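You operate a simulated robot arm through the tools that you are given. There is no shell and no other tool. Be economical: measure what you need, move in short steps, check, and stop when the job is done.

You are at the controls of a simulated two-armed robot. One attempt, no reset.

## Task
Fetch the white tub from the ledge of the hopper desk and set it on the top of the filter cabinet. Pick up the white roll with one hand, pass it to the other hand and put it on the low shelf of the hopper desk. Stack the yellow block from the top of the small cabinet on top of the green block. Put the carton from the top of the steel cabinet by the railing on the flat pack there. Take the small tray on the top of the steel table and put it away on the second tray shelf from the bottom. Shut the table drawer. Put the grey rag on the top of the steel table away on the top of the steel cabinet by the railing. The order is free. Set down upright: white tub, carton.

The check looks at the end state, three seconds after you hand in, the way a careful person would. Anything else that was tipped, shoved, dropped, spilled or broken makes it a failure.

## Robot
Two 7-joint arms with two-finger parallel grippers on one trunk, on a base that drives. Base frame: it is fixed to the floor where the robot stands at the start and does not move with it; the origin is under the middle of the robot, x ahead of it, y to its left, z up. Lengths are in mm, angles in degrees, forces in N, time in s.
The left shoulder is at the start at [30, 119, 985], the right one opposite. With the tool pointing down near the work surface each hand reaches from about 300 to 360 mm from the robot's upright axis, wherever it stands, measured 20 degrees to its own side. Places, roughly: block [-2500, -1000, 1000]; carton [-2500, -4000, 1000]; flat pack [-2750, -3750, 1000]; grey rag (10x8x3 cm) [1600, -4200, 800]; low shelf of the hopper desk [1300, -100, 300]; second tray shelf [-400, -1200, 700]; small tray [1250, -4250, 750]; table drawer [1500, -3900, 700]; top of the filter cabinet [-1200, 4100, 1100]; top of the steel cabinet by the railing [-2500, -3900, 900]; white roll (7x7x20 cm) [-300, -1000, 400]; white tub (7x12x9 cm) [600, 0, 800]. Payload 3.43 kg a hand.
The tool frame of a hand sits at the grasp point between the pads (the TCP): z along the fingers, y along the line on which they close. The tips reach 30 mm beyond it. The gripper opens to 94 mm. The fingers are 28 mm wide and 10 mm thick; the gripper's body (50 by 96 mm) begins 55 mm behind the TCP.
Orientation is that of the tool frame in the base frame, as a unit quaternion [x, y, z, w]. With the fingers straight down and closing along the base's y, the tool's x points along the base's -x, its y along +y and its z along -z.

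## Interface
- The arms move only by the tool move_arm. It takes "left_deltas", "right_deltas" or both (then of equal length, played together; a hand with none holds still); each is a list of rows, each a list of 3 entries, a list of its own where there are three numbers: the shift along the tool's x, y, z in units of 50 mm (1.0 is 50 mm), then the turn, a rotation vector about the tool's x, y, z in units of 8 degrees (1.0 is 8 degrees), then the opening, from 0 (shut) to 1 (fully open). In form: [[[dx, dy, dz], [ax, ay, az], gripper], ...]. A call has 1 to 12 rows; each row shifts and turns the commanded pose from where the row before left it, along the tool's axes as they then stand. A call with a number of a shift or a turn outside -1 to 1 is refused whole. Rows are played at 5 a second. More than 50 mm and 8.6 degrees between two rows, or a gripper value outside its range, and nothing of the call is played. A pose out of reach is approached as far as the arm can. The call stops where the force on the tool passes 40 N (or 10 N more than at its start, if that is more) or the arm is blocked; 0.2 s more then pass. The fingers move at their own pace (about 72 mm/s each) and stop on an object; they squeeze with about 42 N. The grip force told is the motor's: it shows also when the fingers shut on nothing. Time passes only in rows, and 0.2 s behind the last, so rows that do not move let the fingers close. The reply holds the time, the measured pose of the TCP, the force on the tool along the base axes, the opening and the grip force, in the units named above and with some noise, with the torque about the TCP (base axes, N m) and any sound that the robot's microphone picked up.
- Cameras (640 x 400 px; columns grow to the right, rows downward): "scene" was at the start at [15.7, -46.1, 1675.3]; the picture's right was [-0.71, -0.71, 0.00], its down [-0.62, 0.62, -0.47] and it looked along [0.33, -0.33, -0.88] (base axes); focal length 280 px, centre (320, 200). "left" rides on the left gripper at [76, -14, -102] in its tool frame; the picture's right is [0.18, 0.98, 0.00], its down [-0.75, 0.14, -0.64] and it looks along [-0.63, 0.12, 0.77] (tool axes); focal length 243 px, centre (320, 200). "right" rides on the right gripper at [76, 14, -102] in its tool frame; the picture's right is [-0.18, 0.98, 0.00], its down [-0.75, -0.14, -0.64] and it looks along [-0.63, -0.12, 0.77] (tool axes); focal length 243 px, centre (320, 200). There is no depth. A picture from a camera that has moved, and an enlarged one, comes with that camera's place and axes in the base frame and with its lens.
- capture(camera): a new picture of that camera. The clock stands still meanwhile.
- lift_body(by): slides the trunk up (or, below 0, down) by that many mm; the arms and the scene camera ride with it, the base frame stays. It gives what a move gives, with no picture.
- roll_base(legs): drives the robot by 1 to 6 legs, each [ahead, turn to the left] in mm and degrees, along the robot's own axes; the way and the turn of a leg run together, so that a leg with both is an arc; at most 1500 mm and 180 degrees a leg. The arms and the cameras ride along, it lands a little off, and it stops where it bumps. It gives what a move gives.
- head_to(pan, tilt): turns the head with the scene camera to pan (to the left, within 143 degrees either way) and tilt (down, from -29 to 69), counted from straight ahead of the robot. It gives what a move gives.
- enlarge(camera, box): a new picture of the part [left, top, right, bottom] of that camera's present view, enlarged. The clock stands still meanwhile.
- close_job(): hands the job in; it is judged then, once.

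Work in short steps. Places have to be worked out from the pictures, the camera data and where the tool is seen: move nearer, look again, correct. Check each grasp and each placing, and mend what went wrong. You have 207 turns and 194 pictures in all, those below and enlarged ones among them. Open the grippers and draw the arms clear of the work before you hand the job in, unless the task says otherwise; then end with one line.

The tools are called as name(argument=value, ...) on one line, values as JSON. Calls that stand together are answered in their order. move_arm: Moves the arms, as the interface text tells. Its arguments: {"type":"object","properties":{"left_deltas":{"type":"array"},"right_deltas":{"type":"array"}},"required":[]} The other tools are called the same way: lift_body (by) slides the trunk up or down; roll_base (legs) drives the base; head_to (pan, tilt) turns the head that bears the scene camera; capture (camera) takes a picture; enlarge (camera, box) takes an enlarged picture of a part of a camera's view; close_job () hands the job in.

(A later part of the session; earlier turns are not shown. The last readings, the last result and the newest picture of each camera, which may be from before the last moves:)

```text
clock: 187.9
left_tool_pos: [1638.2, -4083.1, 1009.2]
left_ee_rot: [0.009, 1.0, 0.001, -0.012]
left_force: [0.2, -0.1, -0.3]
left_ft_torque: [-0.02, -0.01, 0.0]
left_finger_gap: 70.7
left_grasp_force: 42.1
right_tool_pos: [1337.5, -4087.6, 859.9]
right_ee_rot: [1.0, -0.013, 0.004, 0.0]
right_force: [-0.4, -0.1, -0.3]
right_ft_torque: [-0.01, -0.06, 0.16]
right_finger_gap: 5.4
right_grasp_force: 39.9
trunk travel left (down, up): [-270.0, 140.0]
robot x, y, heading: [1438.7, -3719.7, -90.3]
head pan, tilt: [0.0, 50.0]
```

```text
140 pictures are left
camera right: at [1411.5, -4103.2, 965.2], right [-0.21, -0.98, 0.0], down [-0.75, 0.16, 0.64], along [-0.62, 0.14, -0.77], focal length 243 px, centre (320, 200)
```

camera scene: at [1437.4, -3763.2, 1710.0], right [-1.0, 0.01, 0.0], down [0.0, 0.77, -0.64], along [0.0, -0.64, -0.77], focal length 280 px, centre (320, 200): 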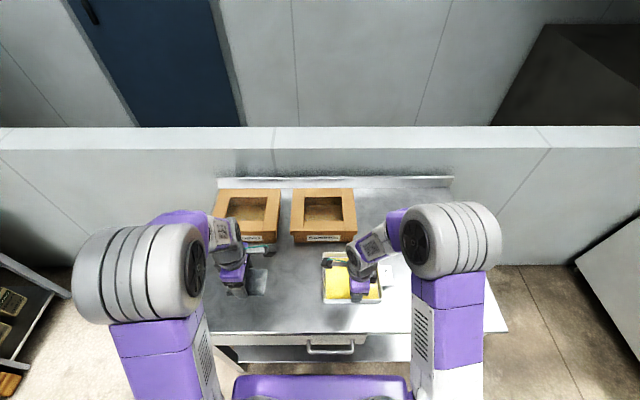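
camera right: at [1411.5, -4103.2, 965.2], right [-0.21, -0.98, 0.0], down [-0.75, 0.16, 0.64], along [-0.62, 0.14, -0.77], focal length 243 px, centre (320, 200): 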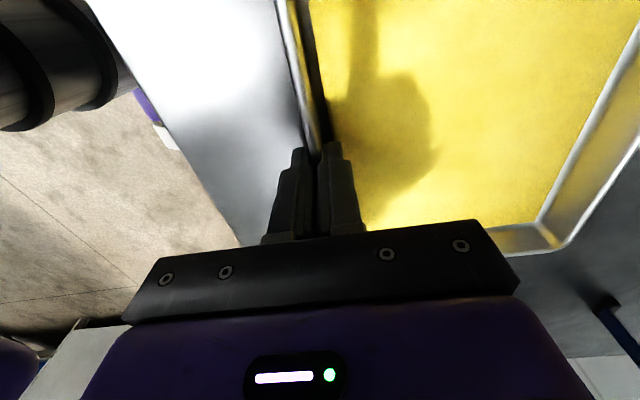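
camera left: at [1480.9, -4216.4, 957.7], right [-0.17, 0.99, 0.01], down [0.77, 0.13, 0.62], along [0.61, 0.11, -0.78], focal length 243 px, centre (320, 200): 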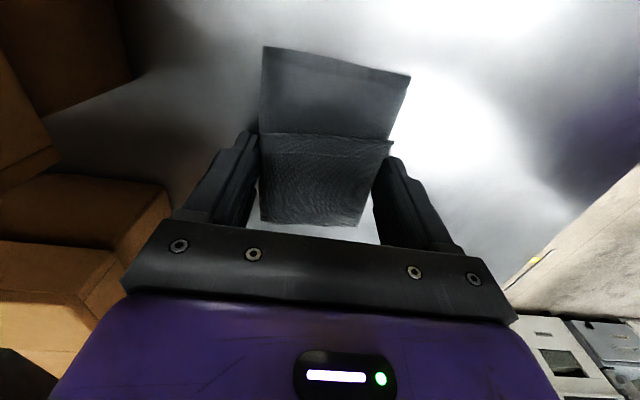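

Wall pinched (5.4 mm, 40 N). I lift 25 mm and check load and tilt.

move_arm(right_deltas=[[[0, 0, -0.15], [0, 0, 0], 0], [[0, 0, -0.15], [0, 0, 0], 0], [[0, 0, -0.2], [0, 0, 0], 0], [[0, 0, 0], [0, 0, 0], 0]])

enlarge(camera="scene", box=[240, 220, 440, 345])

capture(camera="right")

```text
clock: 188.9
left_tool_pos: [1637.3, -4082.5, 1008.3]
left_ee_rot: [0.011, 1.0, 0.001, -0.011]
left_force: [0.0, -0.1, -0.3]
left_ft_torque: [0.0, 0.04, -0.02]
left_finger_gap: 70.6
left_grasp_force: 42.3
right_tool_pos: [1336.7, -4087.2, 884.7]
right_ee_rot: [1.0, -0.014, 0.005, -0.001]
right_force: [-1.1, -0.3, -3.1]
right_ft_torque: [0.26, -0.06, 0.02]
right_finger_gap: 5.6
right_grasp_force: 39.4
trunk travel left (down, up): [-270.0, 140.0]
robot x, y, heading: [1436.3, -3714.7, -90.3]
head pan, tilt: [0.0, 50.0]
```

```text
3.20 times, centred on (340, 282) of scene
camera zoom: at [1437.1, -3763.2, 1710.0], right [-1.0, 0.01, 0.0], down [0.0, 0.77, -0.64], along [0.0, -0.64, -0.77], focal length 895 px, centre (256, -64)
```

zoom: 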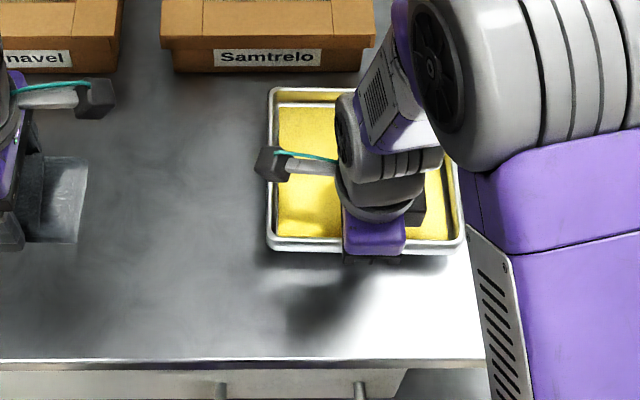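

```text
138 pictures are left
camera right: at [1410.6, -4103.6, 989.4], right [-0.21, -0.98, 0.0], down [-0.75, 0.16, 0.64], along [-0.62, 0.14, -0.77], focal length 243 px, centre (320, 200)
```

right: 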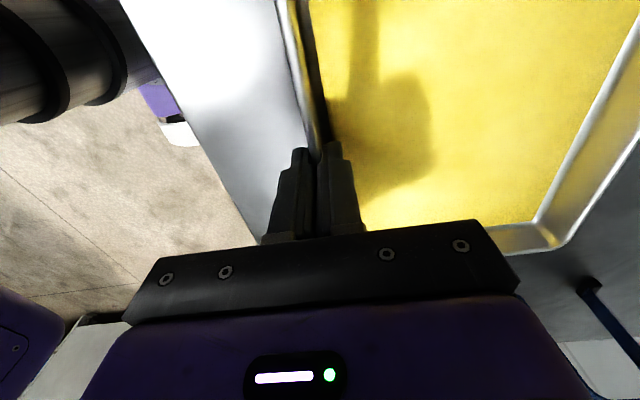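

The tray is light (≈3 N) and held level. Since the roll needs both hands later on this side, I set the rag back down on the free front-left part of the table and will fetch it on the way west.

move_arm(left_deltas=[[[0, 0, 0.9], [0, 0, 0], 0.2], [[0, 0, 0.9], [0, 0, 0], 0.2], [[0, 0, 0.9], [0, 0, 0], 0.2], [[0, 0, 0.3], [0, 0, 0], 0.2], [[0, 0, 0.08], [0, 0, 0], 0.2], [[0, 0, 0], [0, 0, 0], 0.9], [[0, 0, 0], [0, 0, 0], 0.95], [[0, 0, -0.6], [0, 0, 0], 0.95], [[0, 0, -0.9], [0, 0, 0], 0.95], [[0, 0, -0.9], [0, 0, 0], 0.95], [[0, 0, -0.9], [0, 0, 0], 0.95]])

capture(camera="left")

```text
clock: 191.3
left_tool_pos: [1635.1, -4085.8, 1022.8]
left_ee_rot: [0.01, 1.0, 0.001, -0.011]
left_force: [0.4, 0.9, -0.5]
left_ft_torque: [0.0, 0.0, -0.01]
left_finger_gap: 89.1
left_grasp_force: 0.0
right_tool_pos: [1336.5, -4084.8, 885.6]
right_ee_rot: [1.0, -0.014, 0.004, 0.0]
right_force: [0.6, 0.0, -2.3]
right_ft_torque: [0.25, -0.03, 0.01]
right_finger_gap: 5.4
right_grasp_force: 39.9
trunk travel left (down, up): [-270.0, 140.0]
robot x, y, heading: [1435.1, -3716.1, -90.7]
head pan, tilt: [0.0, 50.0]
```

```text
137 pictures are left
camera left: at [1560.5, -4098.6, 1127.1], right [-0.16, 0.99, 0.01], down [0.77, 0.12, 0.62], along [0.61, 0.11, -0.78], focal length 243 px, centre (320, 200)
```

left: 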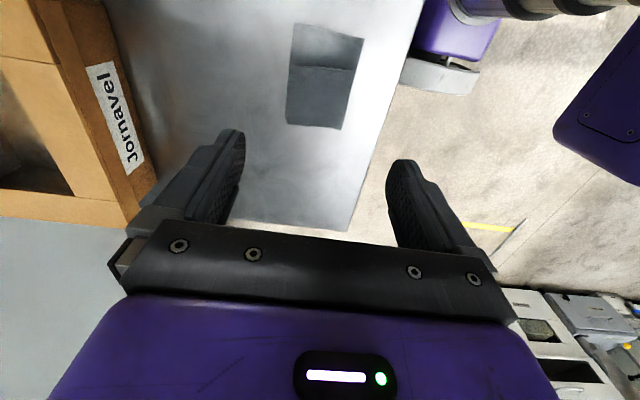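

The rag lies flat on the table. I raise the tray, back away, and drive toward the machine's tray shelves.

move_arm(right_deltas=[[[0, 0, -0.6], [0, 0, 0], 0], [[0, 0, -0.7], [0, 0, 0], 0], [[0, 0, -0.7], [0, 0, 0], 0]])

roll_base(legs=[[-400, 0], [0, -154.5], [1000, 0], [950, 0], [0, 65]])

head_to(pan=0, tilt=30)

capture(camera="scene")

```text
clock: 192.2
left_tool_pos: [1636.2, -4085.0, 1022.0]
left_ee_rot: [0.009, 1.0, 0.001, -0.011]
left_force: [0.4, -0.7, -0.2]
left_ft_torque: [-0.01, -0.01, 0.03]
left_finger_gap: 89.2
left_grasp_force: 0.1
right_tool_pos: [1335.1, -4084.3, 985.3]
right_ee_rot: [1.0, -0.014, 0.005, 0.0]
right_force: [0.3, 0.5, -2.9]
right_ft_torque: [0.27, -0.06, 0.0]
right_finger_gap: 5.3
right_grasp_force: 39.3
trunk travel left (down, up): [-270.0, 140.0]
robot x, y, heading: [1438.0, -3713.8, -90.0]
head pan, tilt: [0.0, 50.0]
```

```text
clock: 213.3
left_tool_pos: [237.3, -1751.4, 1021.3]
left_ee_rot: [0.706, 0.708, 0.009, -0.006]
left_force: [-0.6, -0.3, 0.2]
left_ft_torque: [0.0, 0.04, 0.0]
left_finger_gap: 89.4
left_grasp_force: 0.1
right_tool_pos: [231.7, -1452.4, 985.0]
right_ee_rot: [-0.706, 0.709, -0.003, -0.002]
right_force: [-0.5, 0.7, -4.3]
right_ft_torque: [-0.03, -0.28, -0.03]
right_finger_gap: 5.4
right_grasp_force: 39.8
trunk travel left (down, up): [-270.0, 140.0]
robot x, y, heading: [604.1, -1546.3, -179.0]
head pan, tilt: [0.0, 50.0]
```

```text
clock: 214.1
left_tool_pos: [237.0, -1752.6, 1021.5]
left_ee_rot: [0.706, 0.708, 0.009, -0.008]
left_force: [0.5, 0.8, -0.8]
left_ft_torque: [-0.02, 0.01, 0.02]
left_finger_gap: 89.0
left_grasp_force: 0.0
right_tool_pos: [230.3, -1452.4, 985.6]
right_ee_rot: [-0.705, 0.71, -0.003, -0.002]
right_force: [-0.3, 0.0, -3.5]
right_ft_torque: [-0.03, -0.26, 0.01]
right_finger_gap: 5.2
right_grasp_force: 40.0
trunk travel left (down, up): [-270.0, 140.0]
robot x, y, heading: [599.8, -1543.8, -179.3]
head pan, tilt: [0.0, 30.0]
```

```text
136 pictures are left
camera scene: at [543.2, -1546.5, 1739.5], right [-0.02, 1.0, 0.0], down [0.5, 0.01, -0.87], along [-0.87, -0.02, -0.5], focal length 280 px, centre (320, 200)
```

scene: 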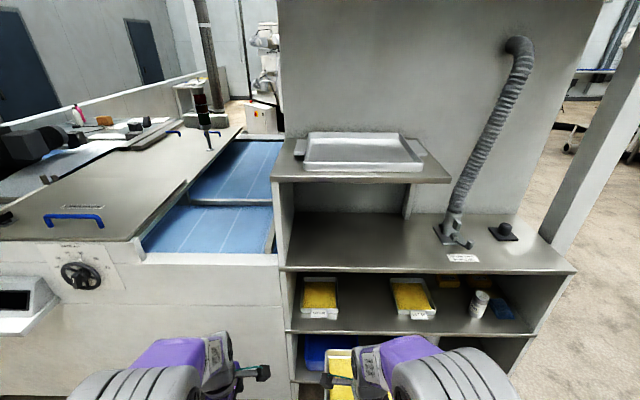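

The second shelf (z≈690, front edge x≈-205) holds two yellow trays with a ≈240 mm free gap around y≈-1372. I lower the trunk and shift the tray sideways to that gap before driving in, then look.

lift_body(by=-200)

move_arm(right_deltas=[[[-0.8, 0, 0], [0, 0, 0], 0], [[-0.8, 0, 0], [0, 0, 0], 0]])

head_to(pan=-10, tilt=35)

capture(camera="scene")

```text
clock: 216.3
left_tool_pos: [238.1, -1752.3, 820.7]
left_ee_rot: [0.706, 0.708, 0.009, -0.008]
left_force: [0.8, 0.4, -0.8]
left_ft_torque: [-0.04, -0.01, 0.0]
left_finger_gap: 89.3
left_grasp_force: 0.0
right_tool_pos: [230.7, -1453.3, 785.2]
right_ee_rot: [-0.705, 0.709, -0.004, -0.003]
right_force: [0.0, -0.2, -3.5]
right_ft_torque: [-0.05, -0.29, 0.0]
right_finger_gap: 5.6
right_grasp_force: 39.9
trunk travel left (down, up): [-70.0, 340.0]
robot x, y, heading: [603.7, -1546.6, -179.2]
head pan, tilt: [0.0, 30.0]
```

```text
clock: 216.9
left_tool_pos: [237.2, -1753.0, 823.3]
left_ee_rot: [0.706, 0.708, 0.009, -0.009]
left_force: [0.3, 1.7, -0.1]
left_ft_torque: [-0.02, -0.02, -0.02]
left_finger_gap: 89.4
left_grasp_force: 0.1
right_tool_pos: [231.9, -1371.7, 783.0]
right_ee_rot: [-0.706, 0.708, -0.004, -0.003]
right_force: [-0.1, -0.3, -2.8]
right_ft_torque: [-0.1, -0.26, 0.01]
right_finger_gap: 5.6
right_grasp_force: 39.8
trunk travel left (down, up): [-70.0, 340.0]
robot x, y, heading: [604.7, -1543.2, -179.2]
head pan, tilt: [0.0, 30.0]
```

```text
clock: 217.6
left_tool_pos: [237.8, -1751.3, 822.1]
left_ee_rot: [0.706, 0.708, 0.008, -0.007]
left_force: [-0.3, 0.5, -0.2]
left_ft_torque: [-0.03, 0.01, 0.01]
left_finger_gap: 89.3
left_grasp_force: 0.0
right_tool_pos: [232.0, -1372.6, 784.4]
right_ee_rot: [-0.705, 0.709, -0.004, -0.002]
right_force: [0.0, -0.3, -3.3]
right_ft_torque: [-0.06, -0.27, -0.01]
right_finger_gap: 5.3
right_grasp_force: 40.0
trunk travel left (down, up): [-70.0, 340.0]
robot x, y, heading: [603.8, -1544.3, -179.1]
head pan, tilt: [-10.0, 35.0]
```

```text
135 pictures are left
camera scene: at [546.7, -1531.2, 1531.8], right [0.16, 0.99, 0.0], down [0.57, -0.09, -0.82], along [-0.81, 0.13, -0.57], focal length 280 px, centre (320, 200)
```

scene: 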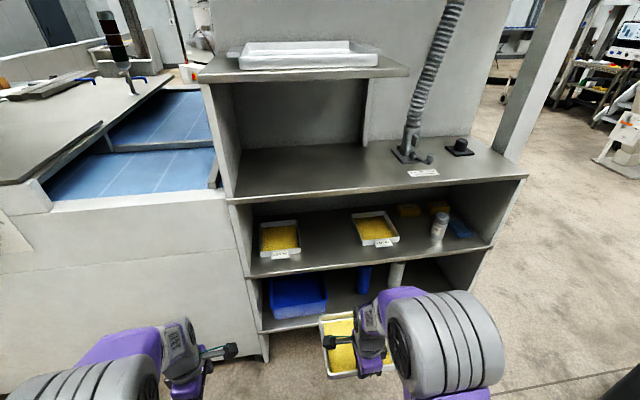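

The bottom shelf also shows the white roll standing at its right part. I drive 270 mm closer with the tray at z≈745, still short of the shelf edge, and look again.

roll_base(legs=[[230, -0.5]])

head_to(pan=-20, tilt=45)

capture(camera="scene")

capture(camera="right")

```text
clock: 219.3
left_tool_pos: [8.7, -1750.9, 821.4]
left_ee_rot: [0.709, 0.705, 0.009, -0.007]
left_force: [0.4, -0.2, 0.1]
left_ft_torque: [0.01, 0.01, 0.0]
left_finger_gap: 89.5
left_grasp_force: 0.1
right_tool_pos: [7.1, -1371.9, 783.5]
right_ee_rot: [-0.702, 0.713, -0.004, -0.003]
right_force: [0.5, -0.2, -3.9]
right_ft_torque: [-0.07, -0.3, 0.0]
right_finger_gap: 5.4
right_grasp_force: 40.0
trunk travel left (down, up): [-70.0, 340.0]
robot x, y, heading: [377.0, -1551.1, -179.5]
head pan, tilt: [-10.0, 35.0]
```

```text
clock: 220.0
left_tool_pos: [9.5, -1751.0, 822.4]
left_ee_rot: [0.709, 0.705, 0.008, -0.007]
left_force: [-0.7, -0.3, -0.4]
left_ft_torque: [-0.03, 0.0, 0.0]
left_finger_gap: 89.6
left_grasp_force: 0.1
right_tool_pos: [8.4, -1371.6, 783.9]
right_ee_rot: [-0.702, 0.713, -0.004, -0.002]
right_force: [0.2, 0.3, -4.6]
right_ft_torque: [-0.01, -0.28, -0.03]
right_finger_gap: 5.3
right_grasp_force: 39.8
trunk travel left (down, up): [-70.0, 340.0]
robot x, y, heading: [374.5, -1547.5, -179.5]
head pan, tilt: [-20.0, 45.0]
```

```text
134 pictures are left
camera scene: at [330.3, -1520.9, 1517.0], right [0.33, 0.94, 0.0], down [0.67, -0.24, -0.71], along [-0.67, 0.24, -0.71], focal length 280 px, centre (320, 200)
```

scene: 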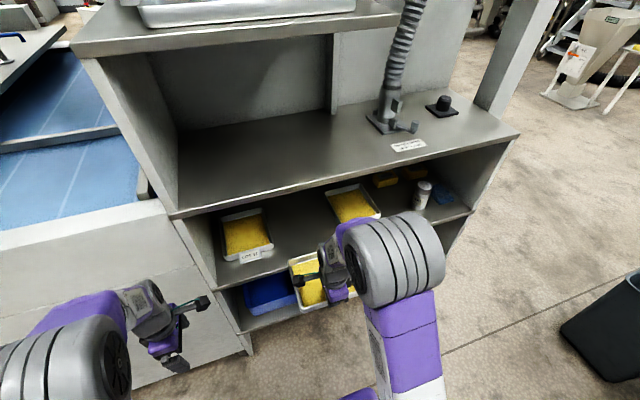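

```text
133 pictures are left
camera right: at [-8.2, -1447.1, 888.2], right [-0.98, 0.2, 0.0], down [0.15, 0.76, 0.64], along [0.13, 0.62, -0.77], focal length 243 px, centre (320, 200)
```

right: 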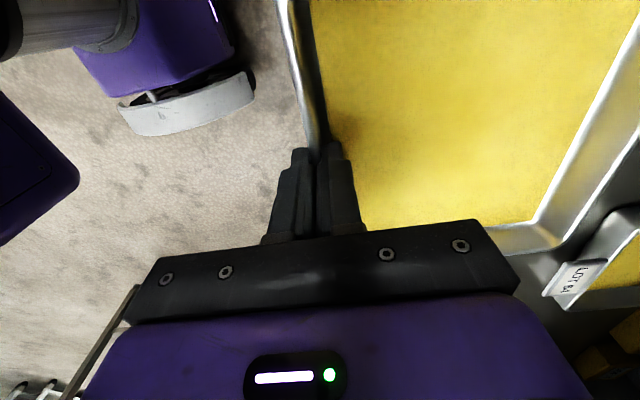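

Triangulating: surface edge x≈-200, z≈1020; second shelf z≈672; gap between the lot trays y≈-1479…-1210. I roll 90 mm in and extend the right arm so the tray goes over the shelf.

roll_base(legs=[[90, 0]])

move_arm(right_deltas=[[[-0.1, 0.8, 0], [0, 0, 0], 0], [[-0.1, 0.8, 0], [0, 0, 0], 0], [[0, 0.6, 0], [0, 0, 0], 0]])

capture(camera="scene")

capture(camera="right")

```text
clock: 221.1
left_tool_pos: [-80.7, -1752.2, 821.1]
left_ee_rot: [0.71, 0.704, 0.01, -0.008]
left_force: [-0.6, -0.1, 0.7]
left_ft_torque: [0.01, -0.04, -0.01]
left_finger_gap: 89.3
left_grasp_force: 0.1
right_tool_pos: [-83.0, -1371.5, 784.6]
right_ee_rot: [-0.701, 0.713, -0.004, -0.002]
right_force: [-0.5, -0.1, -3.9]
right_ft_torque: [-0.06, -0.27, 0.01]
right_finger_gap: 5.4
right_grasp_force: 39.7
trunk travel left (down, up): [-70.0, 340.0]
robot x, y, heading: [289.3, -1545.9, -179.5]
head pan, tilt: [-20.0, 45.0]
```

```text
clock: 222.1
left_tool_pos: [-73.7, -1751.8, 823.8]
left_ee_rot: [0.709, 0.705, 0.007, -0.009]
left_force: [1.1, 0.4, 0.9]
left_ft_torque: [-0.02, 0.0, 0.0]
left_finger_gap: 89.4
left_grasp_force: 0.0
right_tool_pos: [-162.4, -1360.3, 773.5]
right_ee_rot: [-0.699, 0.715, -0.019, 0.015]
right_force: [-0.9, 0.3, -3.5]
right_ft_torque: [-0.07, -0.29, 0.01]
right_finger_gap: 5.5
right_grasp_force: 39.5
trunk travel left (down, up): [-70.0, 340.0]
robot x, y, heading: [289.6, -1548.3, -179.7]
head pan, tilt: [-20.0, 45.0]
stopped in row 3 (right hand): the arm was blocked; the commanded pose is now the measured one
```

```text
132 pictures are left
camera scene: at [252.3, -1521.1, 1517.1], right [0.34, 0.94, 0.0], down [0.66, -0.24, -0.71], along [-0.67, 0.24, -0.7], focal length 280 px, centre (320, 200)
```

scene: 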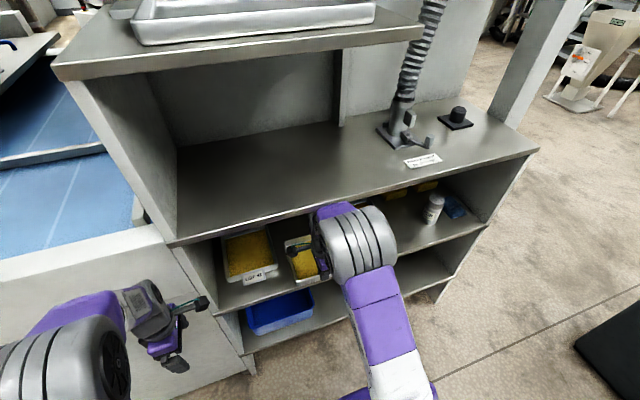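

```text
131 pictures are left
camera right: at [-184.2, -1435.9, 877.5], right [-0.98, 0.21, -0.05], down [0.13, 0.76, 0.64], along [0.17, 0.62, -0.76], focal length 243 px, centre (320, 200)
```

right: 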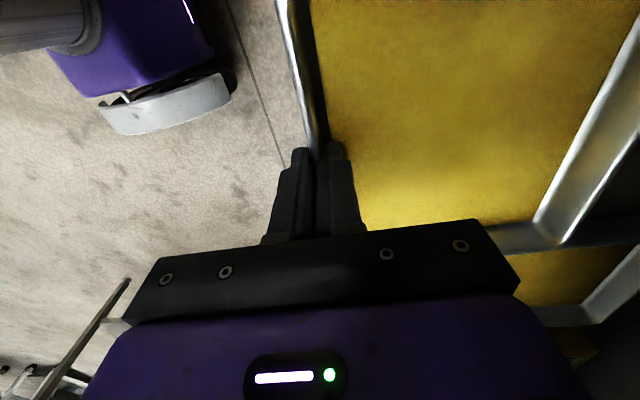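

The forearm bulged against the surface edge and the tray pitched ~2.5°. I back off 25 mm, level the hand, then lower the trunk 50 mm so the arm's elbow gets beneath the surface.

move_arm(right_deltas=[[[0, -0.5, -0.15], [-0.17, 0, 0], 0], [[0, 0, 0], [-0.16, 0, 0], 0]])

lift_body(by=-52)

capture(camera="scene")

```text
clock: 222.7
left_tool_pos: [-77.2, -1751.8, 819.9]
left_ee_rot: [0.71, 0.704, 0.01, -0.008]
left_force: [-1.2, -0.4, 0.4]
left_ft_torque: [-0.03, -0.02, -0.03]
left_finger_gap: 89.3
left_grasp_force: 0.1
right_tool_pos: [-148.0, -1360.5, 784.3]
right_ee_rot: [-0.7, 0.714, 0.0, -0.007]
right_force: [0.5, 0.0, -3.8]
right_ft_torque: [-0.06, -0.28, -0.02]
right_finger_gap: 5.6
right_grasp_force: 39.8
trunk travel left (down, up): [-70.0, 340.0]
robot x, y, heading: [290.9, -1547.7, -179.7]
head pan, tilt: [-20.0, 45.0]
```

```text
clock: 223.7
left_tool_pos: [-75.0, -1753.3, 770.2]
left_ee_rot: [0.71, 0.704, 0.008, -0.009]
left_force: [0.5, -0.5, 0.7]
left_ft_torque: [0.0, 0.0, 0.0]
left_finger_gap: 89.4
left_grasp_force: 0.2
right_tool_pos: [-145.4, -1361.0, 735.0]
right_ee_rot: [-0.699, 0.715, 0.001, -0.008]
right_force: [12.7, 2.8, 32.8]
right_ft_torque: [-0.48, 0.55, -0.56]
right_finger_gap: 7.9
right_grasp_force: 41.6
trunk travel left (down, up): [-18.0, 392.0]
robot x, y, heading: [293.5, -1549.7, -179.8]
head pan, tilt: [-20.0, 45.0]
```

```text
130 pictures are left
camera scene: at [248.7, -1522.2, 1465.4], right [0.34, 0.94, 0.0], down [0.66, -0.24, -0.71], along [-0.67, 0.24, -0.71], focal length 280 px, centre (320, 200)
```

scene: 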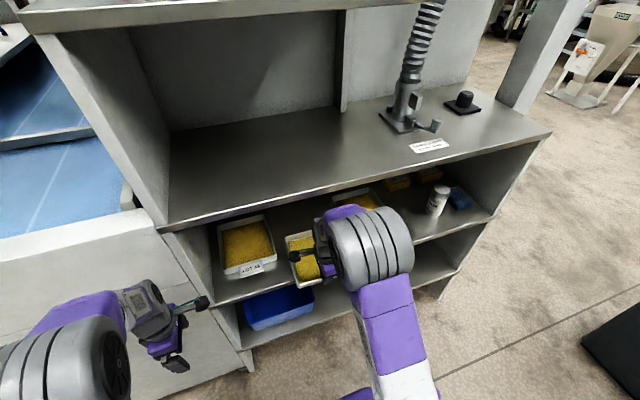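

The tray already touches the shelf (so shelf z≈693). I ease up 10 mm and try sliding forward in small steps.

move_arm(right_deltas=[[[0, 0, -0.2], [0, 0, 0], 0], [[0, 0.3, 0], [0, 0, 0], 0], [[0, 0.3, 0], [0, 0, 0], 0], [[0, 0.3, 0], [0, 0, 0], 0]])

capture(camera="right")

```text
clock: 224.7
left_tool_pos: [-76.7, -1751.6, 769.6]
left_ee_rot: [0.71, 0.704, 0.009, -0.008]
left_force: [-0.7, -0.4, 0.1]
left_ft_torque: [-0.01, 0.0, 0.02]
left_finger_gap: 89.3
left_grasp_force: 0.1
right_tool_pos: [-193.8, -1359.7, 742.2]
right_ee_rot: [-0.7, 0.714, -0.001, -0.005]
right_force: [0.1, -0.2, -4.1]
right_ft_torque: [-0.04, -0.26, -0.02]
right_finger_gap: 5.6
right_grasp_force: 40.0
trunk travel left (down, up): [-18.0, 392.0]
robot x, y, heading: [288.9, -1549.5, -179.9]
head pan, tilt: [-20.0, 45.0]
```

```text
129 pictures are left
camera right: at [-208.9, -1435.0, 845.6], right [-0.98, 0.2, 0.0], down [0.16, 0.76, 0.63], along [0.13, 0.62, -0.77], focal length 243 px, centre (320, 200)
```

right: 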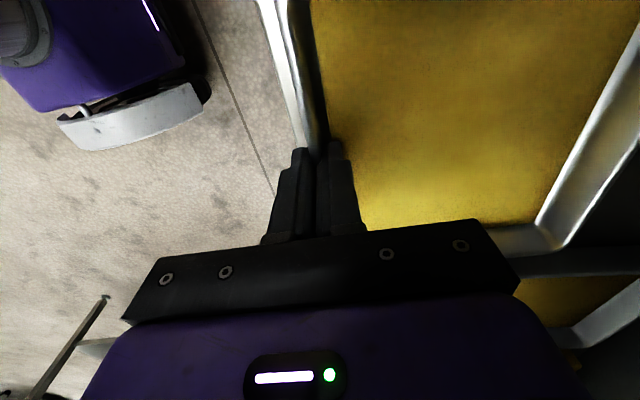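

The tray moves in freely, with ≈45 mm to the neighbour tray. I go 30 mm further, then lower gently onto the shelf.

move_arm(right_deltas=[[[0, 0.3, 0], [0, 0, 0], 0], [[0, 0.3, 0], [0, 0, 0], 0], [[0, 0, 0.08], [0, 0, 0], 0], [[0, 0, 0.06], [0, 0, 0], 0]])

```text
clock: 225.7
left_tool_pos: [-74.0, -1752.0, 771.8]
left_ee_rot: [0.711, 0.704, 0.007, -0.01]
left_force: [-0.4, -0.2, -0.1]
left_ft_torque: [0.03, 0.01, -0.01]
left_finger_gap: 89.3
left_grasp_force: 0.0
right_tool_pos: [-219.7, -1358.7, 740.3]
right_ee_rot: [-0.7, 0.714, 0.002, -0.008]
right_force: [9.7, 2.8, 19.7]
right_ft_torque: [0.46, -0.63, -0.29]
right_finger_gap: 5.5
right_grasp_force: 39.9
trunk travel left (down, up): [-18.0, 392.0]
robot x, y, heading: [291.0, -1548.7, -179.8]
head pan, tilt: [-20.0, 45.0]
```

Contact comes under the front wall, perhaps a lip at the shelf's front. I raise 10 mm, go 25 mm further in and lower again.

move_arm(right_deltas=[[[0, 0, -0.2], [0, 0, 0], 0], [[0, 0.3, 0], [0, 0, 0], 0], [[0, 0.25, 0], [0, 0, 0], 0], [[0, 0, 0], [0, 0, 0], 0]])

capture(camera="scene")

capture(camera="right")

```text
clock: 226.8
left_tool_pos: [-65.5, -1750.7, 775.3]
left_ee_rot: [0.709, 0.705, 0.004, -0.012]
left_force: [-0.2, 1.0, -0.2]
left_ft_torque: [-0.04, 0.01, 0.02]
left_finger_gap: 89.2
left_grasp_force: 0.0
right_tool_pos: [-216.4, -1357.6, 737.9]
right_ee_rot: [-0.698, 0.716, -0.017, 0.009]
right_force: [4.8, -0.1, 16.8]
right_ft_torque: [0.06, 0.78, 0.13]
right_finger_gap: 6.0
right_grasp_force: 39.9
trunk travel left (down, up): [-18.0, 392.0]
robot x, y, heading: [293.4, -1549.2, 179.8]
head pan, tilt: [-20.0, 45.0]
stopped in row 4 (right hand): the arm was blocked; the commanded pose is now the measured one
```

```text
128 pictures are left
camera scene: at [265.9, -1521.0, 1466.5], right [0.34, 0.94, 0.0], down [0.66, -0.24, -0.72], along [-0.67, 0.24, -0.7], focal length 280 px, centre (320, 200)
```

scene: 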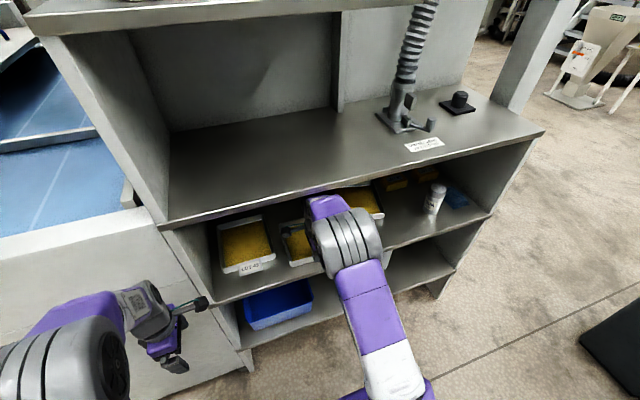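

```text
127 pictures are left
camera right: at [-237.1, -1433.3, 841.6], right [-0.98, 0.21, -0.04], down [0.14, 0.76, 0.64], along [0.16, 0.62, -0.77], focal length 243 px, centre (320, 200)
```

right: 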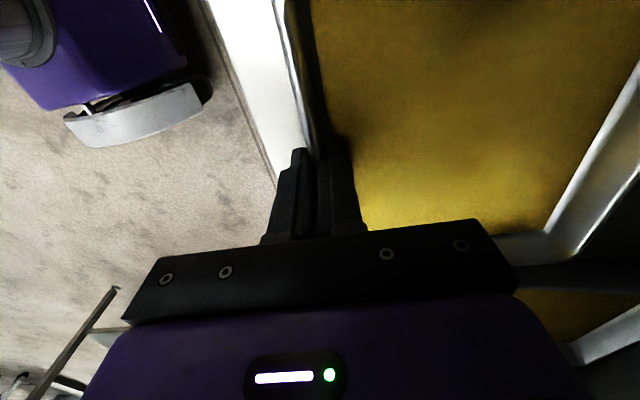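

The tray is fully over the shelf now, but the arm presses the surface edge. I ease back 8 mm and level the tray.

move_arm(right_deltas=[[[0, -0.16, -0.06], [-0.28, 0, 0], 0], [[0, 0, 0], [0, 0, 0], 0]])

capture(camera="right")

```text
clock: 227.1
left_tool_pos: [-65.9, -1752.0, 774.9]
left_ee_rot: [0.71, 0.704, 0.005, -0.011]
left_force: [0.1, -0.3, -0.7]
left_ft_torque: [-0.01, 0.03, -0.01]
left_finger_gap: 89.3
left_grasp_force: 0.1
right_tool_pos: [-217.0, -1358.4, 738.6]
right_ee_rot: [-0.698, 0.716, -0.016, 0.009]
right_force: [1.6, 0.4, 26.0]
right_ft_torque: [0.2, 0.89, 0.15]
right_finger_gap: 5.9
right_grasp_force: 40.3
trunk travel left (down, up): [-18.0, 392.0]
robot x, y, heading: [296.9, -1551.6, 179.8]
head pan, tilt: [-20.0, 45.0]
stopped in row 1 (right hand): the force on the tool passed its limit at 44 N (the readings are from after the stop); the commanded pose is now the measured one
```

```text
126 pictures are left
camera right: at [-237.0, -1433.3, 841.3], right [-0.98, 0.21, -0.04], down [0.14, 0.76, 0.64], along [0.16, 0.62, -0.77], focal length 243 px, centre (320, 200)
```

right: 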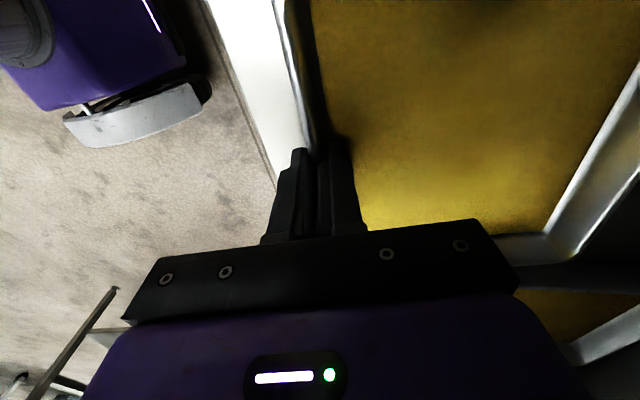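

The arm is wedged, so I free it by rolling the base back 20 mm instead.

roll_base(legs=[[-22, 0]])

capture(camera="scene")

```text
clock: 227.9
left_tool_pos: [-63.0, -1753.8, 769.9]
left_ee_rot: [0.71, 0.704, 0.009, -0.008]
left_force: [0.3, 0.1, -0.1]
left_ft_torque: [0.02, -0.02, 0.01]
left_finger_gap: 89.1
left_grasp_force: 0.0
right_tool_pos: [-218.1, -1358.3, 737.3]
right_ee_rot: [-0.698, 0.716, -0.016, 0.01]
right_force: [5.7, 0.7, 10.1]
right_ft_torque: [0.15, 0.84, 0.0]
right_finger_gap: 5.8
right_grasp_force: 40.2
trunk travel left (down, up): [-18.0, 392.0]
robot x, y, heading: [299.5, -1548.3, 180.0]
head pan, tilt: [-20.0, 45.0]
stopped in leg 1: the force on the tool passed its limit at 43 N (the readings are from after the stop); the commanded pose is now the measured one
```

```text
125 pictures are left
camera scene: at [259.2, -1522.0, 1465.0], right [0.34, 0.94, 0.0], down [0.66, -0.24, -0.71], along [-0.67, 0.24, -0.71], focal length 280 px, centre (320, 200)
```

scene: 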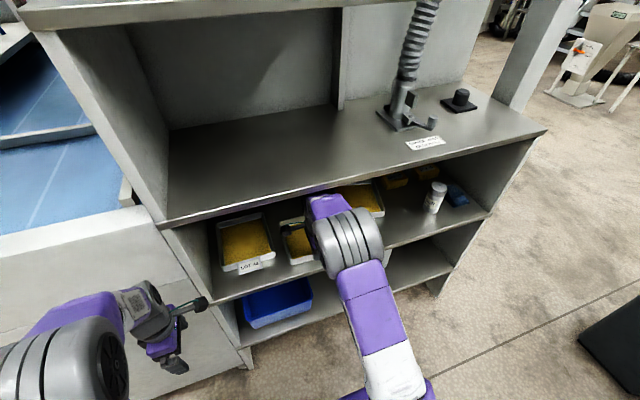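

The base is free again. I now level the hand by ~2.3°, without lifting.

move_arm(right_deltas=[[[0, 0, 0], [-0.15, 0, 0], 0], [[0, 0, 0], [-0.14, 0, 0], 0], [[0, 0, 0], [0, 0, 0], 0]])

```text
clock: 228.7
left_tool_pos: [-63.0, -1751.8, 770.3]
left_ee_rot: [0.708, 0.706, 0.009, -0.008]
left_force: [0.6, 0.6, 0.0]
left_ft_torque: [0.02, 0.04, -0.03]
left_finger_gap: 89.4
left_grasp_force: 0.0
right_tool_pos: [-219.5, -1356.4, 737.3]
right_ee_rot: [-0.699, 0.715, -0.002, -0.005]
right_force: [1.7, 0.6, 17.5]
right_ft_torque: [-0.19, -0.18, -0.03]
right_finger_gap: 5.5
right_grasp_force: 39.7
trunk travel left (down, up): [-18.0, 392.0]
robot x, y, heading: [299.5, -1547.4, 180.1]
head pan, tilt: [-20.0, 45.0]
```

Level and resting on the shelf with 17 N support. I open and raise the fingers out of the tray in small steps.

move_arm(right_deltas=[[[0, 0, 0], [0, 0, 0], 0.3], [[0, 0, 0], [0, 0, 0], 0.3], [[0, 0, -0.2], [0, 0, 0], 0.3], [[0, 0, -0.2], [0, 0, 0], 0.3], [[0, 0, -0.2], [0, 0, 0], 0.3]])

capture(camera="right")

```text
clock: 230.1
left_tool_pos: [-63.3, -1752.4, 771.9]
left_ee_rot: [0.709, 0.705, 0.01, -0.008]
left_force: [0.9, -0.4, -0.6]
left_ft_torque: [-0.03, -0.01, 0.02]
left_finger_gap: 89.5
left_grasp_force: 0.1
right_tool_pos: [-201.5, -1356.6, 745.7]
right_ee_rot: [-0.697, 0.716, -0.022, 0.022]
right_force: [0.1, -0.1, 0.1]
right_ft_torque: [0.02, 0.01, -0.03]
right_finger_gap: 28.1
right_grasp_force: 0.1
trunk travel left (down, up): [-18.0, 392.0]
robot x, y, heading: [305.8, -1547.2, 179.9]
head pan, tilt: [-20.0, 45.0]
stopped in row 5 (right hand): the arm was blocked; the commanded pose is now the measured one
```

```text
124 pictures are left
camera right: at [-223.8, -1433.2, 848.3], right [-0.98, 0.21, -0.06], down [0.12, 0.75, 0.65], along [0.18, 0.63, -0.76], focal length 243 px, centre (320, 200)
```

right: 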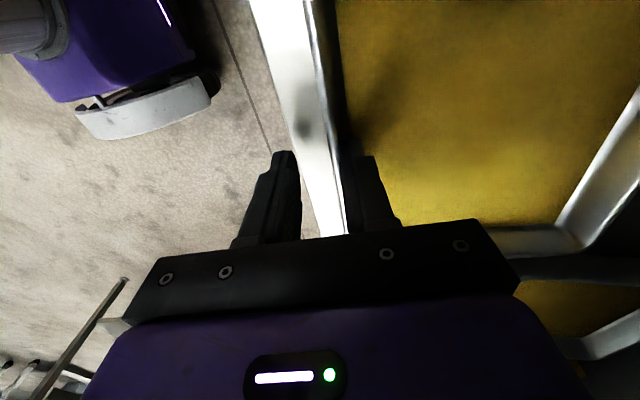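

The arm meets the surface again before the inner finger clears the rim. I open wide so the inner finger has slack, then roll the base back 28 mm to free the arm.

move_arm(right_deltas=[[[0, 0, 0], [0, 0, 0], 0.9], [[0, 0, 0], [0, 0, 0], 0.9]])

roll_base(legs=[[-26, 0]])

capture(camera="right")

```text
clock: 230.7
left_tool_pos: [-62.8, -1751.2, 770.2]
left_ee_rot: [0.709, 0.705, 0.01, -0.009]
left_force: [0.3, 0.0, 0.0]
left_ft_torque: [0.02, 0.01, 0.02]
left_finger_gap: 89.4
left_grasp_force: 0.0
right_tool_pos: [-202.4, -1357.9, 745.8]
right_ee_rot: [-0.698, 0.715, -0.02, 0.02]
right_force: [0.4, 0.7, 0.1]
right_ft_torque: [0.0, 0.0, 0.03]
right_finger_gap: 84.6
right_grasp_force: 0.2
trunk travel left (down, up): [-18.0, 392.0]
robot x, y, heading: [303.9, -1551.1, 180.1]
head pan, tilt: [-20.0, 45.0]
```

```text
clock: 231.5
left_tool_pos: [-38.4, -1751.4, 770.2]
left_ee_rot: [0.709, 0.705, 0.009, -0.008]
left_force: [-0.1, -0.5, 0.5]
left_ft_torque: [-0.02, 0.02, 0.02]
left_finger_gap: 89.1
left_grasp_force: 0.2
right_tool_pos: [-177.9, -1357.9, 746.6]
right_ee_rot: [-0.699, 0.715, -0.018, 0.019]
right_force: [0.9, 0.8, 0.4]
right_ft_torque: [0.01, -0.02, -0.01]
right_finger_gap: 84.6
right_grasp_force: 0.1
trunk travel left (down, up): [-18.0, 392.0]
robot x, y, heading: [331.5, -1548.7, 179.9]
head pan, tilt: [-20.0, 45.0]
```

```text
123 pictures are left
camera right: at [-199.9, -1434.4, 849.7], right [-0.98, 0.21, -0.05], down [0.12, 0.75, 0.65], along [0.17, 0.63, -0.76], focal length 243 px, centre (320, 200)
```

right: 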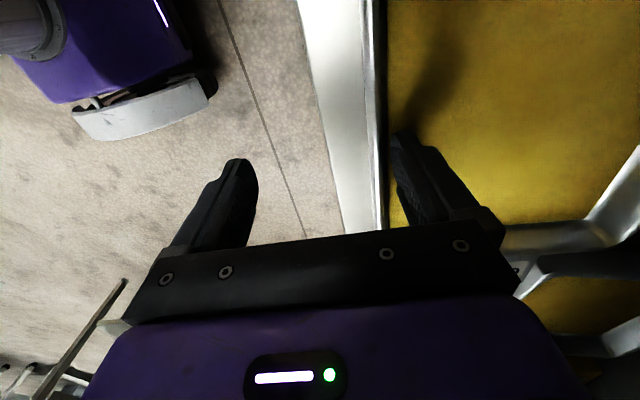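

Now free; I raise the hand out of the tray.

move_arm(right_deltas=[[[0, 0.05, -0.2], [0, 0, 0], 0.9], [[0, 0, -0.2], [0, 0, 0], 0.9], [[0, 0, -0.2], [0, 0, 0], 0.9]])

capture(camera="right")

```text
clock: 232.3
left_tool_pos: [-38.1, -1752.0, 767.7]
left_ee_rot: [0.709, 0.705, 0.01, -0.007]
left_force: [-0.5, 0.2, -0.2]
left_ft_torque: [0.01, 0.02, 0.0]
left_finger_gap: 89.5
left_grasp_force: 0.1
right_tool_pos: [-176.9, -1357.5, 768.6]
right_ee_rot: [-0.699, 0.714, -0.025, 0.027]
right_force: [-0.1, 0.0, -0.1]
right_ft_torque: [0.02, 0.03, 0.0]
right_finger_gap: 84.9
right_grasp_force: 0.1
trunk travel left (down, up): [-18.0, 392.0]
robot x, y, heading: [327.7, -1546.9, 179.9]
head pan, tilt: [-20.0, 45.0]
```

```text
122 pictures are left
camera right: at [-201.4, -1433.8, 870.4], right [-0.98, 0.21, -0.07], down [0.11, 0.75, 0.65], along [0.19, 0.63, -0.75], focal length 243 px, centre (320, 200)
```

right: 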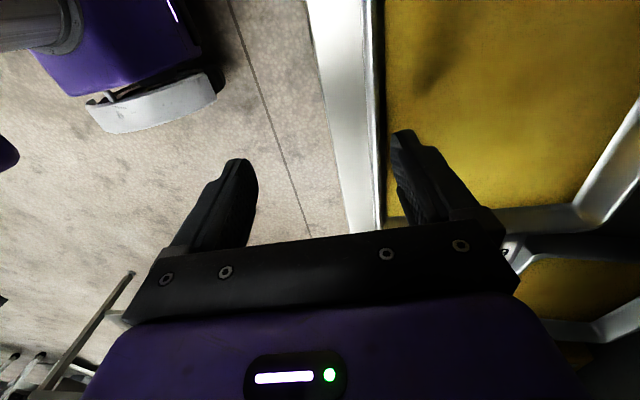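

The inner tip is now above the rim; I roll back 70 mm and check.

roll_base(legs=[[-80, 0]])

capture(camera="right")

enlarge(camera="scene", box=[160, 150, 560, 400])

```text
clock: 233.4
left_tool_pos: [41.6, -1751.4, 771.3]
left_ee_rot: [0.71, 0.704, 0.009, -0.007]
left_force: [0.7, -0.3, -0.7]
left_ft_torque: [0.0, 0.05, -0.01]
left_finger_gap: 89.4
left_grasp_force: 0.1
right_tool_pos: [-102.3, -1357.7, 777.2]
right_ee_rot: [-0.698, 0.716, -0.018, 0.019]
right_force: [-0.6, 0.5, 0.7]
right_ft_torque: [0.0, 0.0, 0.01]
right_finger_gap: 84.6
right_grasp_force: 0.1
trunk travel left (down, up): [-18.0, 392.0]
robot x, y, heading: [408.6, -1545.6, 179.9]
head pan, tilt: [-20.0, 45.0]
```

```text
121 pictures are left
camera right: at [-123.9, -1433.0, 879.9], right [-0.98, 0.21, -0.05], down [0.13, 0.75, 0.65], along [0.17, 0.63, -0.76], focal length 243 px, centre (320, 200)
```

right: 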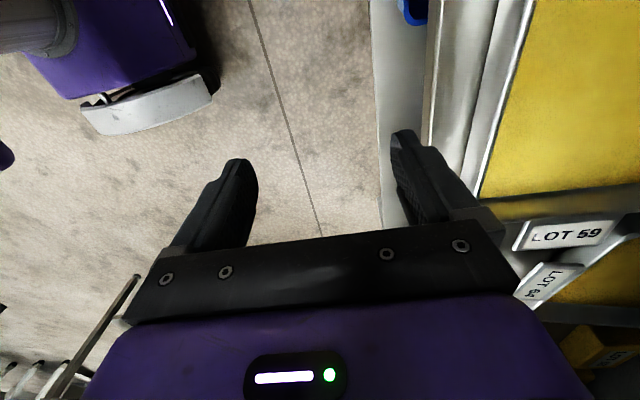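

```text
1.60 times, centred on (360, 275) of scene
camera zoom: at [363.0, -1521.5, 1465.1], right [0.34, 0.94, 0.0], down [0.66, -0.24, -0.71], along [-0.66, 0.24, -0.71], focal length 448 px, centre (256, 80)
```

zoom: 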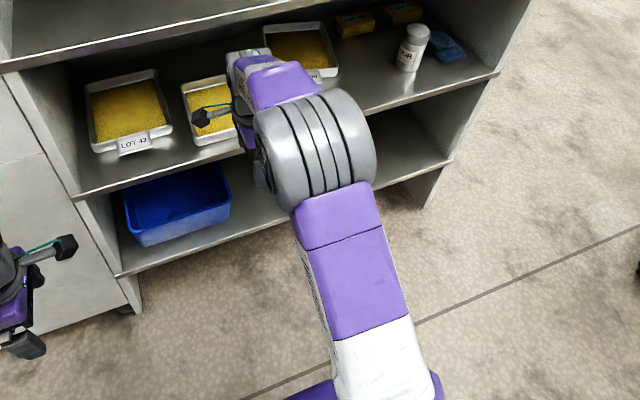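

The tray stands on the second shelf in its gap, tag LOT 59 visible. Next the roll on the bottom shelf: I back off and reposition to face it near y≈-1000.

roll_base(legs=[[-300, 0], [0, -90], [520, 0], [0, 90]])

head_to(pan=0, tilt=45)

enlarge(camera="scene", box=[160, 0, 560, 250])

```text
clock: 245.6
left_tool_pos: [331.0, -1235.7, 770.3]
left_ee_rot: [0.712, 0.702, 0.01, -0.007]
left_force: [0.2, 1.0, 0.1]
left_ft_torque: [0.0, 0.01, 0.01]
left_finger_gap: 89.4
left_grasp_force: 0.2
right_tool_pos: [191.5, -839.1, 777.2]
right_ee_rot: [-0.695, 0.719, -0.018, 0.019]
right_force: [0.2, 0.5, -0.8]
right_ft_torque: [0.07, 0.01, -0.01]
right_finger_gap: 84.6
right_grasp_force: 0.0
trunk travel left (down, up): [-18.0, 392.0]
robot x, y, heading: [700.6, -1039.8, 179.4]
head pan, tilt: [-20.0, 45.0]
```

```text
clock: 246.4
left_tool_pos: [332.4, -1235.7, 770.4]
left_ee_rot: [0.712, 0.702, 0.009, -0.008]
left_force: [0.0, -0.7, -0.4]
left_ft_torque: [-0.01, -0.02, 0.0]
left_finger_gap: 89.5
left_grasp_force: 0.0
right_tool_pos: [190.8, -840.1, 776.2]
right_ee_rot: [-0.695, 0.719, -0.018, 0.019]
right_force: [0.5, -0.1, 0.8]
right_ft_torque: [0.02, 0.02, 0.01]
right_finger_gap: 84.6
right_grasp_force: 0.0
trunk travel left (down, up): [-18.0, 392.0]
robot x, y, heading: [698.3, -1038.2, 179.5]
head pan, tilt: [0.0, 45.0]
```

```text
1.60 times, centred on (360, 125) of scene
camera zoom: at [650.0, -1035.7, 1465.0], right [0.01, 1.0, 0.0], down [0.71, -0.01, -0.71], along [-0.71, 0.01, -0.71], focal length 448 px, centre (256, 320)
```

zoom: 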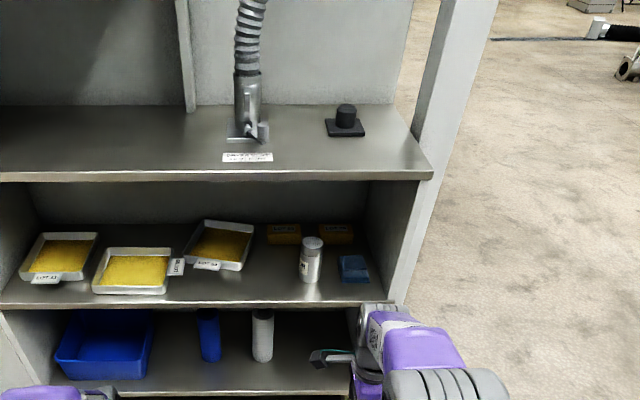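

The white roll stands at about (-350,-1000), z 300–500, with a blue roll 170 mm to its left. I turn the right hand back so it closes sideways, then pitch the fingers 48° forward.

move_arm(right_deltas=[[[0, 0, 0], [0, 0, -0.9375], 0.9], [[0, 0, 0], [0, 0, -0.9375], 0.9], [[0, 0, 0], [0, 0, -0.9375], 0.9], [[0, 0, 0], [0, 0, -0.9375], 0.9], [[0, 0, 0], [0, 0, -0.9375], 0.9], [[0, 0, 0], [0, 0, -0.9375], 0.9], [[0, 0, 0], [0, 0, -0.9375], 0.9], [[0, 0, 0], [0, 0, -0.9375], 0.9], [[0, 0, 0], [0, 0, -0.9375], 0.9], [[0, 0, 0], [0, 0, -0.9375], 0.9], [[0, 0, 0], [0, 0, -0.9375], 0.9], [[0, 0, 0], [0, 0, -0.9375], 0.9]])

move_arm(right_deltas=[[[0, 0, 0], [0, -1, 0], 1], [[0, 0, 0], [0, -1, 0], 1], [[0, 0, 0], [0, -1, 0], 1], [[0, 0, 0], [0, -1, 0], 1], [[0, 0, 0], [0, -1, 0], 1], [[0, 0, 0], [0, -1, 0], 1]])

capture(camera="right")

```text
clock: 249.0
left_tool_pos: [331.0, -1235.0, 770.6]
left_ee_rot: [0.712, 0.702, 0.01, -0.007]
left_force: [-0.2, 0.5, -0.3]
left_ft_torque: [-0.03, -0.01, 0.0]
left_finger_gap: 89.2
left_grasp_force: 0.1
right_tool_pos: [191.9, -839.8, 778.0]
right_ee_rot: [1.0, -0.015, 0.027, 0.0]
right_force: [0.6, -0.3, 0.9]
right_ft_torque: [0.0, -0.01, 0.03]
right_finger_gap: 84.7
right_grasp_force: 0.0
trunk travel left (down, up): [-18.0, 392.0]
robot x, y, heading: [702.7, -1035.3, 179.2]
head pan, tilt: [0.0, 45.0]
```

```text
clock: 250.4
left_tool_pos: [332.2, -1236.5, 770.4]
left_ee_rot: [0.712, 0.702, 0.01, -0.007]
left_force: [-0.2, -0.4, 0.1]
left_ft_torque: [-0.04, 0.01, -0.01]
left_finger_gap: 89.5
left_grasp_force: 0.0
right_tool_pos: [191.3, -839.6, 777.5]
right_ee_rot: [0.924, -0.015, -0.383, -0.007]
right_force: [0.5, -0.6, -0.7]
right_ft_torque: [0.03, 0.0, -0.02]
right_finger_gap: 94.0
right_grasp_force: 0.0
trunk travel left (down, up): [-18.0, 392.0]
robot x, y, heading: [705.6, -1032.2, 179.7]
head pan, tilt: [0.0, 45.0]
```

```text
118 pictures are left
camera right: at [317.2, -858.7, 796.6], right [-0.16, -0.98, 0.13], down [-0.07, 0.14, 0.99], along [-0.98, 0.15, -0.1], focal length 243 px, centre (320, 200)
```

right: 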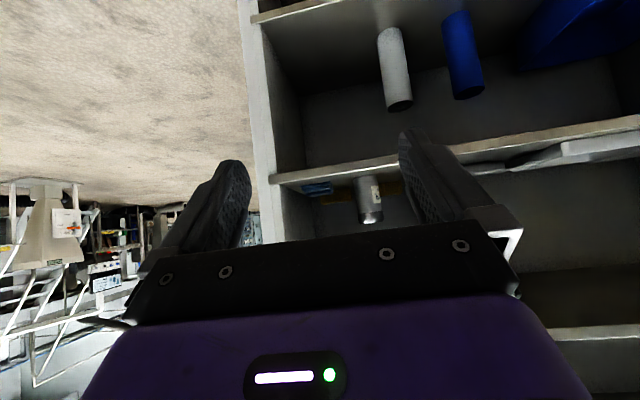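

From the hand I see the roll at ≈(-352,-1008). I shift the right hand to that y and lower it to z≈430 in front of the shelf.

move_arm(right_deltas=[[[0, 0.83, 0], [0, 0, 0], 1], [[0, 0.83, 0], [0, 0, 0], 1], [[0, 0.83, 0], [0, 0, 0], 1], [[0, 0.83, 0], [0, 0, 0], 1], [[0.69, 0, 0.69], [0, 0, 0], 1], [[0.69, 0, 0.69], [0, 0, 0], 1], [[0.69, 0, 0.69], [0, 0, 0], 1], [[0.69, 0, 0.69], [0, 0, 0], 1], [[0.69, 0, 0.69], [0, 0, 0], 1], [[0.69, 0, 0.69], [0, 0, 0], 1], [[0.69, 0, 0.69], [0, 0, 0], 1]])

capture(camera="right")

capture(camera="scene")

```text
clock: 252.8
left_tool_pos: [332.1, -1235.7, 769.6]
left_ee_rot: [0.712, 0.702, 0.01, -0.008]
left_force: [-0.3, 0.5, 0.1]
left_ft_torque: [-0.01, -0.01, 0.0]
left_finger_gap: 89.3
left_grasp_force: 0.0
right_tool_pos: [186.6, -1003.2, 434.7]
right_ee_rot: [0.924, -0.016, -0.382, -0.006]
right_force: [-0.8, 0.0, 0.8]
right_ft_torque: [0.0, -0.01, -0.02]
right_finger_gap: 93.8
right_grasp_force: 0.1
trunk travel left (down, up): [-18.0, 392.0]
robot x, y, heading: [700.0, -1037.6, 179.6]
head pan, tilt: [0.0, 45.0]
```

```text
117 pictures are left
camera right: at [311.8, -1022.7, 454.0], right [-0.16, -0.98, 0.13], down [-0.07, 0.14, 0.99], along [-0.98, 0.15, -0.1], focal length 243 px, centre (320, 200)
```

right: 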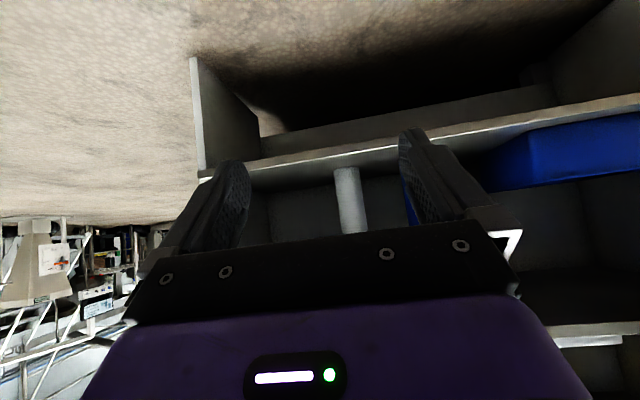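

```text
116 pictures are left
camera scene: at [649.8, -1035.6, 1464.9], right [0.01, 1.0, 0.0], down [0.71, -0.01, -0.71], along [-0.71, 0.01, -0.71], focal length 280 px, centre (320, 200)
```

scene: 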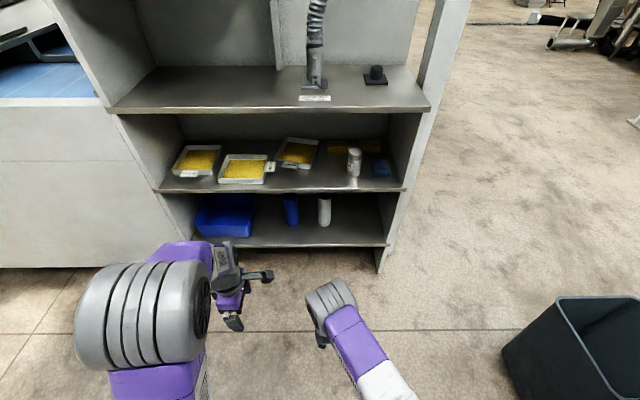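

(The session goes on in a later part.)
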